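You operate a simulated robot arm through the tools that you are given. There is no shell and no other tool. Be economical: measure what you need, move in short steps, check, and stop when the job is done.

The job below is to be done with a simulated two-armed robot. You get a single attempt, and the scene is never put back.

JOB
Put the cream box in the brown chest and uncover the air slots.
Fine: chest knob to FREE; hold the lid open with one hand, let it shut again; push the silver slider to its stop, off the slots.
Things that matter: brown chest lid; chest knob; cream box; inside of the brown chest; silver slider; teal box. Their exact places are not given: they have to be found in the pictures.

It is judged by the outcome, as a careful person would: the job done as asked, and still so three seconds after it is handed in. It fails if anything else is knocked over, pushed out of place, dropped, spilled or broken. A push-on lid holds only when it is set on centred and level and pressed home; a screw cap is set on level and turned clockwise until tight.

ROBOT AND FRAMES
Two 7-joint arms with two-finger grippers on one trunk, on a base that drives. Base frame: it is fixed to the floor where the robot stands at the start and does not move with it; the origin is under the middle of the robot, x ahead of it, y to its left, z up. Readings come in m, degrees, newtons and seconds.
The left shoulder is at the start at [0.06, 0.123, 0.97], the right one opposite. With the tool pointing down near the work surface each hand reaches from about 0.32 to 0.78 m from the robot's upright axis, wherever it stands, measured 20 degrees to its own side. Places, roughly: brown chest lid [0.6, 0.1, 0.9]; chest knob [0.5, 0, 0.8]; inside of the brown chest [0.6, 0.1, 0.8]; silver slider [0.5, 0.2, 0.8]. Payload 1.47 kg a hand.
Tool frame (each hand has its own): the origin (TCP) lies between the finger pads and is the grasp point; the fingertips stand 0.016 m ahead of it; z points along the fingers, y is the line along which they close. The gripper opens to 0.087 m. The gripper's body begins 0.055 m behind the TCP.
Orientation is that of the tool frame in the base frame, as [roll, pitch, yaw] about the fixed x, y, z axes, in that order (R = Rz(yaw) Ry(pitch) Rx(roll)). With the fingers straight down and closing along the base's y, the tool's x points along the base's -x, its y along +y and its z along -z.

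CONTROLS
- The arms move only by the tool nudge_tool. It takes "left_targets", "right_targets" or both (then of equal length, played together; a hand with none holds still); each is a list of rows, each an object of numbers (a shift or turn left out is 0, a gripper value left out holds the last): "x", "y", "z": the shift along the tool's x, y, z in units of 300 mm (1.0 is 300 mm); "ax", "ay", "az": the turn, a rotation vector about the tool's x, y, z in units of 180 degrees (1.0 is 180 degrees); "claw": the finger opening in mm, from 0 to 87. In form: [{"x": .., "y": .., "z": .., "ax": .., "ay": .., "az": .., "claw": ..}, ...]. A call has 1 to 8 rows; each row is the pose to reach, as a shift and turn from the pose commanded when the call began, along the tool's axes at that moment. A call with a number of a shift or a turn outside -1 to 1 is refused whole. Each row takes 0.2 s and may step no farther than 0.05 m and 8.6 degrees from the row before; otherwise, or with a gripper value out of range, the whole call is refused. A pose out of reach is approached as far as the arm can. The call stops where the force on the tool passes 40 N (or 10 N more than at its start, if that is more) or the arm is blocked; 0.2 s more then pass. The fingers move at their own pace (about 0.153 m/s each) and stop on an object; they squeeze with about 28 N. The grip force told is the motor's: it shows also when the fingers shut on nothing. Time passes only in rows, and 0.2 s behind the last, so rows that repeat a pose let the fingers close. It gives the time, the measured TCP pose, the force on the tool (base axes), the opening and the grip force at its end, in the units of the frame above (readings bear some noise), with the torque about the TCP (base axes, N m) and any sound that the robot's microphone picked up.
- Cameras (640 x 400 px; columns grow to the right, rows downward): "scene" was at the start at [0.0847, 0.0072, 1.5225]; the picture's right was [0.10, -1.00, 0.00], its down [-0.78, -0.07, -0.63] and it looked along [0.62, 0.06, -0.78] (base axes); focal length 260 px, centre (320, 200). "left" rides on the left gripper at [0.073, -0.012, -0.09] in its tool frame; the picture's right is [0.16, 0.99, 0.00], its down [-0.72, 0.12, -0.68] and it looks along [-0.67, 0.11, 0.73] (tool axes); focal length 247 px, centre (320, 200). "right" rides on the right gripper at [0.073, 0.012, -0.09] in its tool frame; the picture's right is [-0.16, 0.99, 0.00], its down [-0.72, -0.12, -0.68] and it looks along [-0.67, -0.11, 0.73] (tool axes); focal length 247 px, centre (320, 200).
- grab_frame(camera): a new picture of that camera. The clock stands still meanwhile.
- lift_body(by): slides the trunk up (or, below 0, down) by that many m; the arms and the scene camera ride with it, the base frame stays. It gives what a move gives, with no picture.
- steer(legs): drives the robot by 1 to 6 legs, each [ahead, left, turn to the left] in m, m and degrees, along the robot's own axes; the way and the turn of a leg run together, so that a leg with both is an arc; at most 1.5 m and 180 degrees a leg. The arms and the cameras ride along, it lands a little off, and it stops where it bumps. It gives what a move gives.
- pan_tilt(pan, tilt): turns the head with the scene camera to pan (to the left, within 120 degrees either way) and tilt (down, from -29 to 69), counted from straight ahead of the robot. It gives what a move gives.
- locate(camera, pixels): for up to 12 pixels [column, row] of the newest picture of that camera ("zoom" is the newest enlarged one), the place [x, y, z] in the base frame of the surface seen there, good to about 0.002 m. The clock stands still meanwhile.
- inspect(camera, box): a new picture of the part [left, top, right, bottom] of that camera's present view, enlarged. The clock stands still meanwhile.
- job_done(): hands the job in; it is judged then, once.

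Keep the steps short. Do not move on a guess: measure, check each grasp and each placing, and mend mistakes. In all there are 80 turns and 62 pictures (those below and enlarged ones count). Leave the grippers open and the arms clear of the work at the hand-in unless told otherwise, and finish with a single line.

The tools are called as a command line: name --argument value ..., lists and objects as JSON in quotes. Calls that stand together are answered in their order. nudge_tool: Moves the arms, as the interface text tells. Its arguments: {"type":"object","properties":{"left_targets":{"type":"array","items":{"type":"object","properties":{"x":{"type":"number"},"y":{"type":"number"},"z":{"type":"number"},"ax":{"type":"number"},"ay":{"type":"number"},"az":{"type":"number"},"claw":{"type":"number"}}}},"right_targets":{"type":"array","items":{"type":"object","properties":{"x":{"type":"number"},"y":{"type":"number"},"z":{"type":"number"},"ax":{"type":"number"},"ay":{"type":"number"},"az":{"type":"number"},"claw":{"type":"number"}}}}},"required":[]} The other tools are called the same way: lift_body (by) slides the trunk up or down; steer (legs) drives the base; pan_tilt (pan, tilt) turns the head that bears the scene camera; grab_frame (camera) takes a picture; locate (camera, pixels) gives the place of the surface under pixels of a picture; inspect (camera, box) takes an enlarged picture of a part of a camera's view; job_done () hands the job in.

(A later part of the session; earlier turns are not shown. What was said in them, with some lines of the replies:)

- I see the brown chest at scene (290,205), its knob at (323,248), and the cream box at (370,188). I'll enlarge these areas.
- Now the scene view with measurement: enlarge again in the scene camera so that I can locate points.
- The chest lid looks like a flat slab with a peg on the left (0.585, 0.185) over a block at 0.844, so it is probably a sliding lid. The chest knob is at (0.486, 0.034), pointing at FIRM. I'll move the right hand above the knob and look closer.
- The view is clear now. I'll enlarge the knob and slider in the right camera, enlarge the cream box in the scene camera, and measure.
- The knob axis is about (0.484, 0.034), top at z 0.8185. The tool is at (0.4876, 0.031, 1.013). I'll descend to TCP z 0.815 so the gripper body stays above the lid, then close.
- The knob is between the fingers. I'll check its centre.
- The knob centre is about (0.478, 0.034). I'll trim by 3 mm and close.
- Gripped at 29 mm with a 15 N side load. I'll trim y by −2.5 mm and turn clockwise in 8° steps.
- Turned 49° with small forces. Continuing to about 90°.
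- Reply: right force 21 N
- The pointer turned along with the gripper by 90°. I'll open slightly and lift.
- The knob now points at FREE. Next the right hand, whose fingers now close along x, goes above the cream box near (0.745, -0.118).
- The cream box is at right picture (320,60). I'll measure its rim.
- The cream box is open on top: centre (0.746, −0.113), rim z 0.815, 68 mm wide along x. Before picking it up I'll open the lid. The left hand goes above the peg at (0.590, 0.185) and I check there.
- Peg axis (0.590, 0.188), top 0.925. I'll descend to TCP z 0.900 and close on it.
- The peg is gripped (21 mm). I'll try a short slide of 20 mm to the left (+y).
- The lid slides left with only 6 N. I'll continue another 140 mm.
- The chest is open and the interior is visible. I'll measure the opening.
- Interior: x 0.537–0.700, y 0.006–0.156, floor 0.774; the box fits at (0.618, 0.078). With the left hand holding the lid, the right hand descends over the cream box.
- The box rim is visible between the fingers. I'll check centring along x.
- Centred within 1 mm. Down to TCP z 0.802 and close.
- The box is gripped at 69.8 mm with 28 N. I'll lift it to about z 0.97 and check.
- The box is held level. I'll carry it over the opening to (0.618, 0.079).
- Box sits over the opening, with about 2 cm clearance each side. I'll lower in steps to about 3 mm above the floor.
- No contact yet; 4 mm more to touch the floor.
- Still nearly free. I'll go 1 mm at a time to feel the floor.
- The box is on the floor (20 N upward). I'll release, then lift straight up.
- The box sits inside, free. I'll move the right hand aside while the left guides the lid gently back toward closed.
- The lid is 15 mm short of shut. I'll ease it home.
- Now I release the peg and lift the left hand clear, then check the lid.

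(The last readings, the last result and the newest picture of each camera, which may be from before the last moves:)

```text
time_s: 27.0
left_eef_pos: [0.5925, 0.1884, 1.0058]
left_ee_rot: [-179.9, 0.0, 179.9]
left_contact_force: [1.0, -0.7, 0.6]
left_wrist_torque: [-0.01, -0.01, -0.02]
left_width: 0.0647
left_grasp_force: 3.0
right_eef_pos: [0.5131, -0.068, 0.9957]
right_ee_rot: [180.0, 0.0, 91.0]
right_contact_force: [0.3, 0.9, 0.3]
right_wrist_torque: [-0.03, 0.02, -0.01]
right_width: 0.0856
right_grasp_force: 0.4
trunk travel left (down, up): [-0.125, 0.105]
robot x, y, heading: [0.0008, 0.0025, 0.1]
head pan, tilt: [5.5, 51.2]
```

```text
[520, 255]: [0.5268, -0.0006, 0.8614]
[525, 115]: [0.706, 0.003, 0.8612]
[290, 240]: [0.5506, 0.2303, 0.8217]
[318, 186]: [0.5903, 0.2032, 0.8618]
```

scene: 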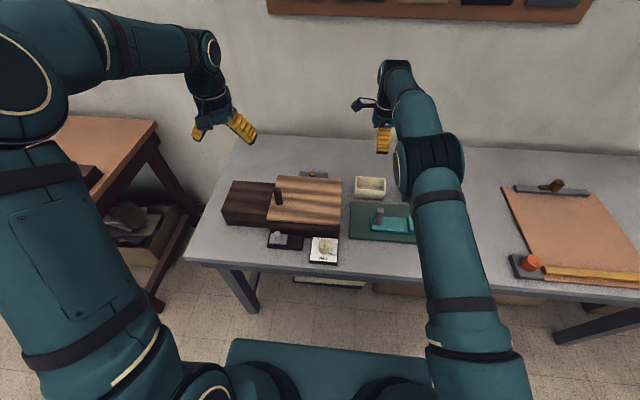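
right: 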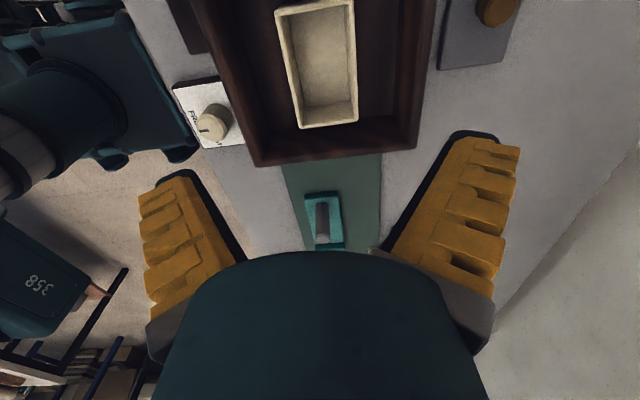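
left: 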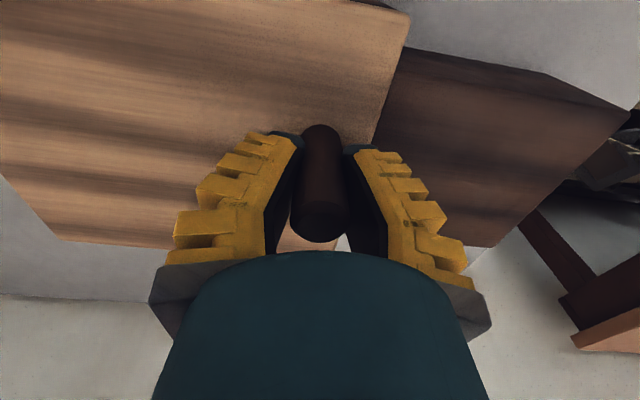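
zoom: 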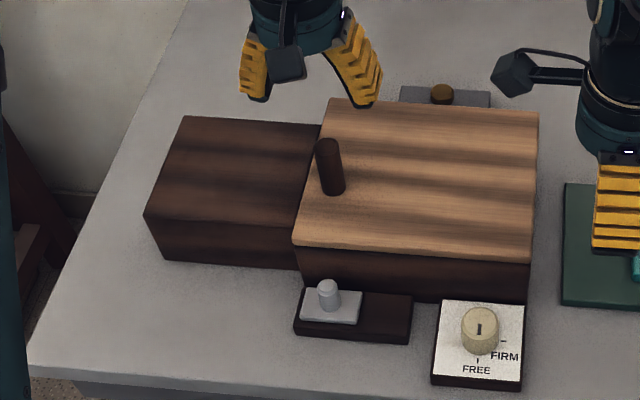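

The lid is shut, with its front-right corner back at the original place. Now the silver slider: I'll bring the left hand above it at (0.495, 0.185) and look.

nudge_tool --left_targets '[{"x": 0.11, "y": -0.01}, {"x": 0.22, "y": -0.01}, {"x": 0.325, "y": -0.01, "claw": 50}, {"x": 0.325, "y": -0.01, "claw": 50}]'

grab_frame --camera "left"

inspect --camera "left" --box '[220, 0, 420, 125]'

```text
time_s: 28.0
left_eef_pos: [0.4937, 0.1865, 1.0055]
left_ee_rot: [-180.0, 0.0, -180.0]
left_contact_force: [0.6, 0.2, -0.4]
left_wrist_torque: [-0.03, -0.01, 0.0]
left_width: 0.0552
left_grasp_force: 3.8
right_eef_pos: [0.5143, -0.0662, 0.9965]
right_ee_rot: [180.0, -0.1, 90.9]
right_contact_force: [0.1, -0.2, -0.5]
right_wrist_torque: [0.0, -0.01, -0.02]
right_width: 0.0855
right_grasp_force: 0.0
trunk travel left (down, up): [-0.125, 0.105]
robot x, y, heading: [0.0009, -0.0005, -0.1]
head pan, tilt: [5.5, 51.2]
```

```text
30 pictures are left
```

left: 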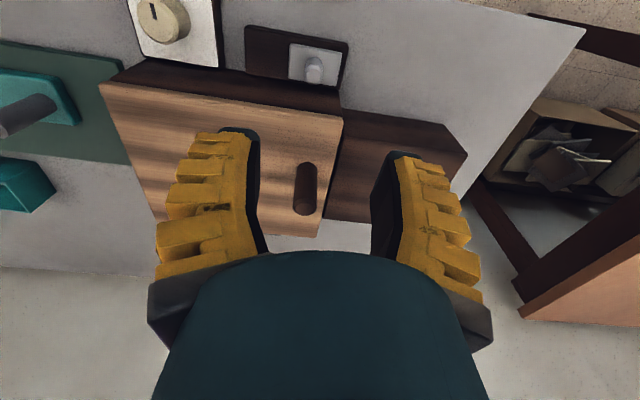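

```text
3.20 times, centred on (320, 62) of left
```

zoom: 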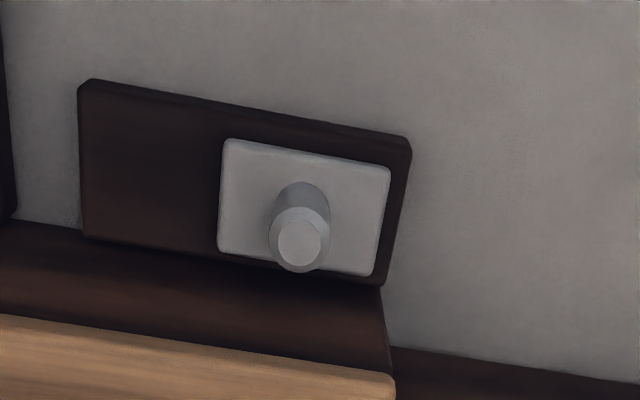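

locate --camera "zoom" --pixels '[[299, 244], [272, 235], [329, 235], [299, 190], [225, 160], [385, 190], [85, 150], [405, 200], [150, 170], [240, 230]]'

```text
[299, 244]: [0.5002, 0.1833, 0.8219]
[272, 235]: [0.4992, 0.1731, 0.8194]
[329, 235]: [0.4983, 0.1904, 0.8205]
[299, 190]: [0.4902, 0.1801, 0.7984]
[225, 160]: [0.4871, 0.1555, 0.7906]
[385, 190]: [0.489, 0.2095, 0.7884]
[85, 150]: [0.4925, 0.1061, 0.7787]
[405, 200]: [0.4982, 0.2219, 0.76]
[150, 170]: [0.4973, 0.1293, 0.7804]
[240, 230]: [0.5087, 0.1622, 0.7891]
```

The slider peg is at (0.499, 0.182), top 0.822; its track runs to y 0.105. I'll descend to TCP z 0.818 straddling the peg.

nudge_tool --left_targets '[{"x": -0.015, "y": -0.015, "z": 0.15}, {"x": -0.015, "y": -0.015, "z": 0.3}, {"x": -0.015, "y": -0.015, "z": 0.45}, {"x": -0.015, "y": -0.015, "z": 0.56}, {"x": -0.015, "y": -0.015, "z": 0.625}, {"x": -0.015, "y": -0.015, "z": 0.625, "claw": 12}, {"x": -0.015, "y": -0.015, "z": 0.625, "claw": 12}]'

grab_frame --camera "left"

```text
time_s: 29.6
left_eef_pos: [0.4998, 0.1826, 0.8182]
left_ee_rot: [180.0, 0.0, 180.0]
left_contact_force: [-0.2, -0.7, -0.4]
left_wrist_torque: [0.06, 0.01, 0.01]
left_width: 0.0189
left_grasp_force: 5.0
right_eef_pos: [0.5135, -0.0669, 0.9963]
right_ee_rot: [180.0, 0.0, 90.9]
right_contact_force: [0.3, -0.6, 0.1]
right_wrist_torque: [0.0, 0.01, 0.01]
right_width: 0.0857
right_grasp_force: 0.0
trunk travel left (down, up): [-0.125, 0.105]
robot x, y, heading: [0.0016, -0.0008, -0.1]
head pan, tilt: [5.5, 51.2]
```

```text
28 pictures are left
```

left: 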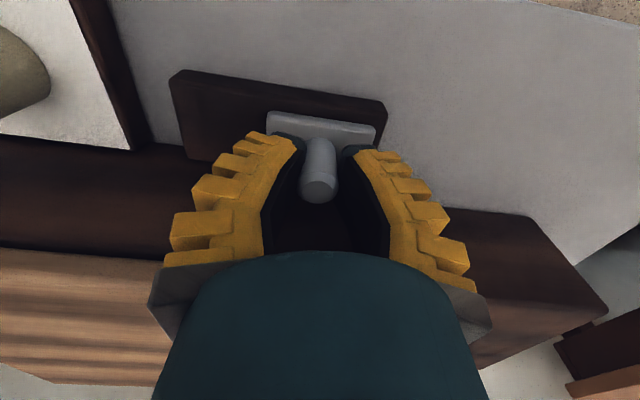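

Peg captured. Now I push toward −y in small steps until it stops.

nudge_tool --left_targets '[{"y": -0.03}, {"y": -0.06}, {"y": -0.09}, {"y": -0.12}, {"y": -0.14}, {"y": -0.155}]'

inspect --camera "left" --box '[140, 40, 440, 220]'

```text
time_s: 31.0
left_eef_pos: [0.4975, 0.1375, 0.8176]
left_ee_rot: [180.0, 0.0, 180.0]
left_contact_force: [-0.7, 1.3, 0.1]
left_wrist_torque: [0.03, 0.02, 0.0]
left_width: 0.0193
left_grasp_force: 4.8
right_eef_pos: [0.5128, -0.0676, 0.997]
right_ee_rot: [179.9, 0.0, 90.9]
right_contact_force: [-0.4, 0.7, 0.1]
right_wrist_torque: [-0.04, 0.02, 0.01]
right_width: 0.0855
right_grasp_force: 0.1
trunk travel left (down, up): [-0.125, 0.105]
robot x, y, heading: [-0.0011, -0.0008, 0.1]
head pan, tilt: [5.5, 51.2]
```

```text
2.13 times, centred on (290, 130) of left
```

zoom: 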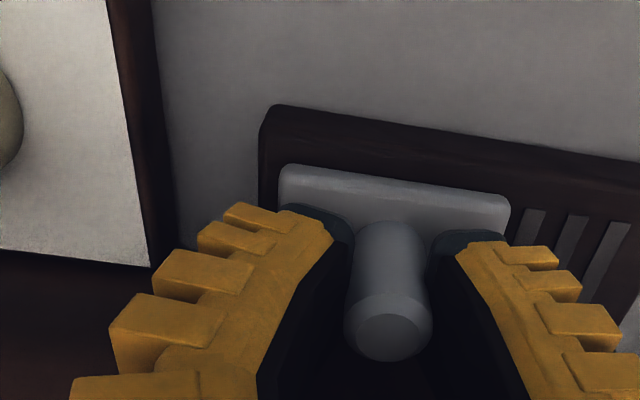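

Slots are appearing, with no stop felt yet. I continue in 2–3 mm steps until the force rises.

nudge_tool --left_targets '[{"y": -0.008}, {"y": -0.016}, {"y": -0.024}, {"y": -0.032}, {"y": -0.038}]'

```text
time_s: 32.2
left_eef_pos: [0.499, 0.1283, 0.8175]
left_ee_rot: [-179.9, 0.0, -180.0]
left_contact_force: [2.8, 10.8, 2.8]
left_wrist_torque: [0.08, -0.15, -0.01]
left_width: 0.0244
left_grasp_force: 9.6
right_eef_pos: [0.514, -0.0674, 0.9979]
right_ee_rot: [-180.0, 0.1, 91.0]
right_contact_force: [-1.2, -0.1, 0.5]
right_wrist_torque: [-0.01, 0.01, -0.05]
right_width: 0.0854
right_grasp_force: 0.1
trunk travel left (down, up): [-0.125, 0.105]
robot x, y, heading: [-0.0007, -0.0015, -0.1]
head pan, tilt: [5.5, 51.2]
```

The force rose to 11 N and the finger is yielding, so it is at the stop. One more small push to confirm.

nudge_tool --left_targets '[{"y": -0.006}, {"y": -0.012}, {"y": -0.012}]'

inspect --camera "left" --box '[140, 40, 440, 220]'

```text
time_s: 33.0
left_eef_pos: [0.4988, 0.1243, 0.8182]
left_ee_rot: [-179.9, 0.1, -179.9]
left_contact_force: [8.4, 19.0, 6.2]
left_wrist_torque: [0.17, -0.25, -0.05]
left_width: 0.0305
left_grasp_force: 13.1
right_eef_pos: [0.5144, -0.0659, 0.9959]
right_ee_rot: [-180.0, 0.1, 90.8]
right_contact_force: [0.3, 0.6, 0.6]
right_wrist_torque: [-0.02, 0.01, 0.01]
right_width: 0.0855
right_grasp_force: 0.2
trunk travel left (down, up): [-0.125, 0.105]
robot x, y, heading: [-0.0005, 0.0008, -0.1]
head pan, tilt: [5.5, 51.2]
```

```text
2.13 times, centred on (290, 130) of left
```

zoom: 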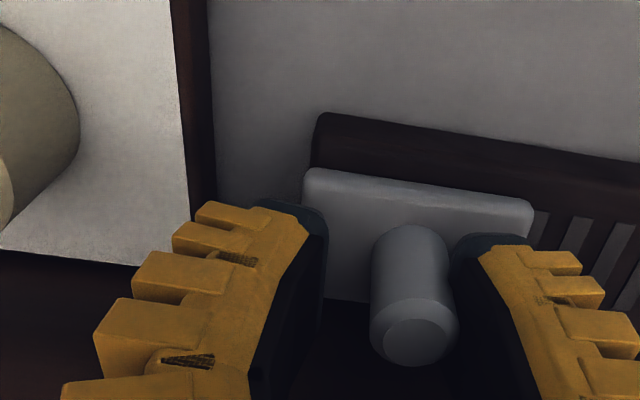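

It's firmly at the stop (19 N). I'll open the fingers, lift, and check.

nudge_tool --left_targets '[{"claw": 50}, {"y": 0.02, "claw": 50}, {"y": 0.02, "z": -0.1}, {"y": 0.02, "z": -0.25}, {"y": 0.02, "z": -0.4}, {"y": 0.1, "z": -0.53}, {"y": 0.25, "z": -0.57}]'

inspect --camera "left" --box '[120, 0, 360, 130]'

grab_frame --camera "scene"

```text
time_s: 34.6
left_eef_pos: [0.4963, 0.1981, 0.993]
left_ee_rot: [-180.0, 0.0, -180.0]
left_contact_force: [0.3, 0.5, -0.3]
left_wrist_torque: [0.0, -0.02, 0.02]
left_width: 0.0552
left_grasp_force: 4.2
right_eef_pos: [0.5136, -0.0663, 0.9973]
right_ee_rot: [180.0, -0.1, 91.0]
right_contact_force: [-0.6, -0.2, 0.6]
right_wrist_torque: [-0.03, -0.01, -0.04]
right_width: 0.0855
right_grasp_force: 0.3
trunk travel left (down, up): [-0.125, 0.105]
robot x, y, heading: [-0.0026, -0.0016, 0.3]
head pan, tilt: [5.5, 51.2]
```

```text
2.67 times, centred on (240, 65) of left
```

zoom: 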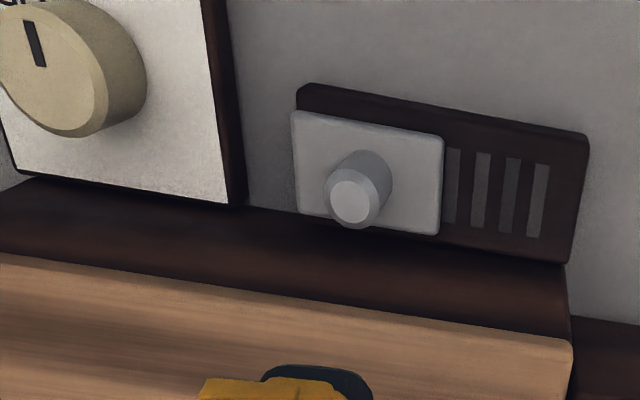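

```text
24 pictures are left
```

scene: 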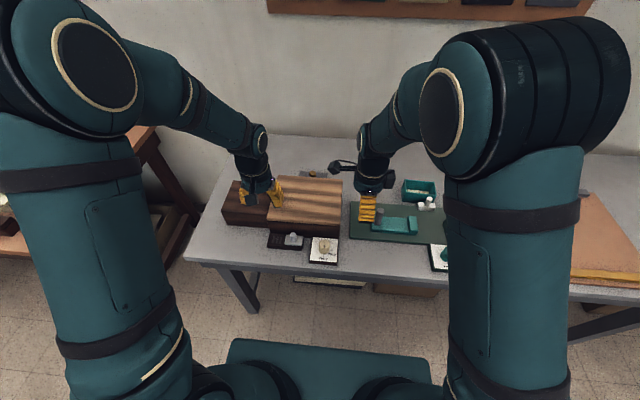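

All four slots are uncovered and the slider is at its right end. I'll raise both hands with grippers open and do a final check.

nudge_tool --left_targets '[{"z": -0.13, "claw": 87}, {"y": 0.1, "z": -0.26}, {"y": 0.2, "z": -0.36}]' --right_targets '[{"z": -0.13, "claw": 87}, {"x": -0.1, "z": -0.26}, {"x": -0.2, "z": -0.36}]'

inspect --camera "scene" --box '[195, 150, 475, 280]'

inspect --camera "scene" --box '[215, 165, 345, 268]'

```text
time_s: 35.4
left_eef_pos: [0.4973, 0.2583, 1.0968]
left_ee_rot: [180.0, 0.0, 180.0]
left_contact_force: [0.1, -0.4, 0.0]
left_wrist_torque: [0.02, -0.02, 0.01]
left_width: 0.087
left_grasp_force: 0.1
right_eef_pos: [0.5095, -0.1223, 1.1054]
right_ee_rot: [-180.0, 0.0, 91.0]
right_contact_force: [-0.7, 0.6, 0.3]
right_wrist_torque: [-0.05, -0.01, 0.03]
right_width: 0.0872
right_grasp_force: 0.0
trunk travel left (down, up): [-0.125, 0.105]
robot x, y, heading: [0.002, -0.001, 0.1]
head pan, tilt: [5.5, 51.2]
```

```text
2.29 times, centred on (335, 215) of scene
```

zoom: 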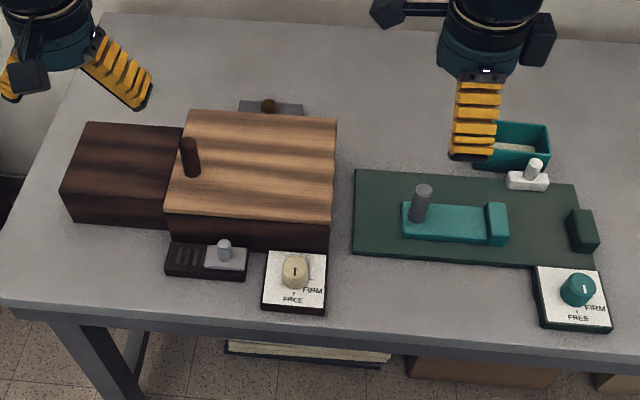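

```text
3.88 times, centred on (280, 216) of scene
```

zoom: 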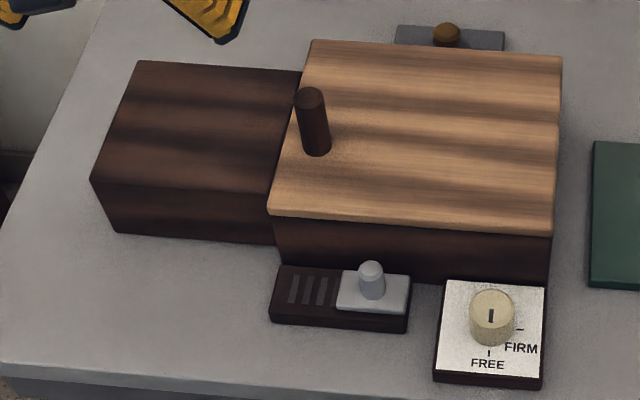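

The lid is shut, the knob is at FREE, the slider is at its stop with the slots open, and nothing else has moved. Handing in.

job_done

```text
The job is handed in.
```

Done: the cream box is in the shut brown chest, the chest knob is at FREE, and the silver slider is at its stop with all four air slots uncovered.
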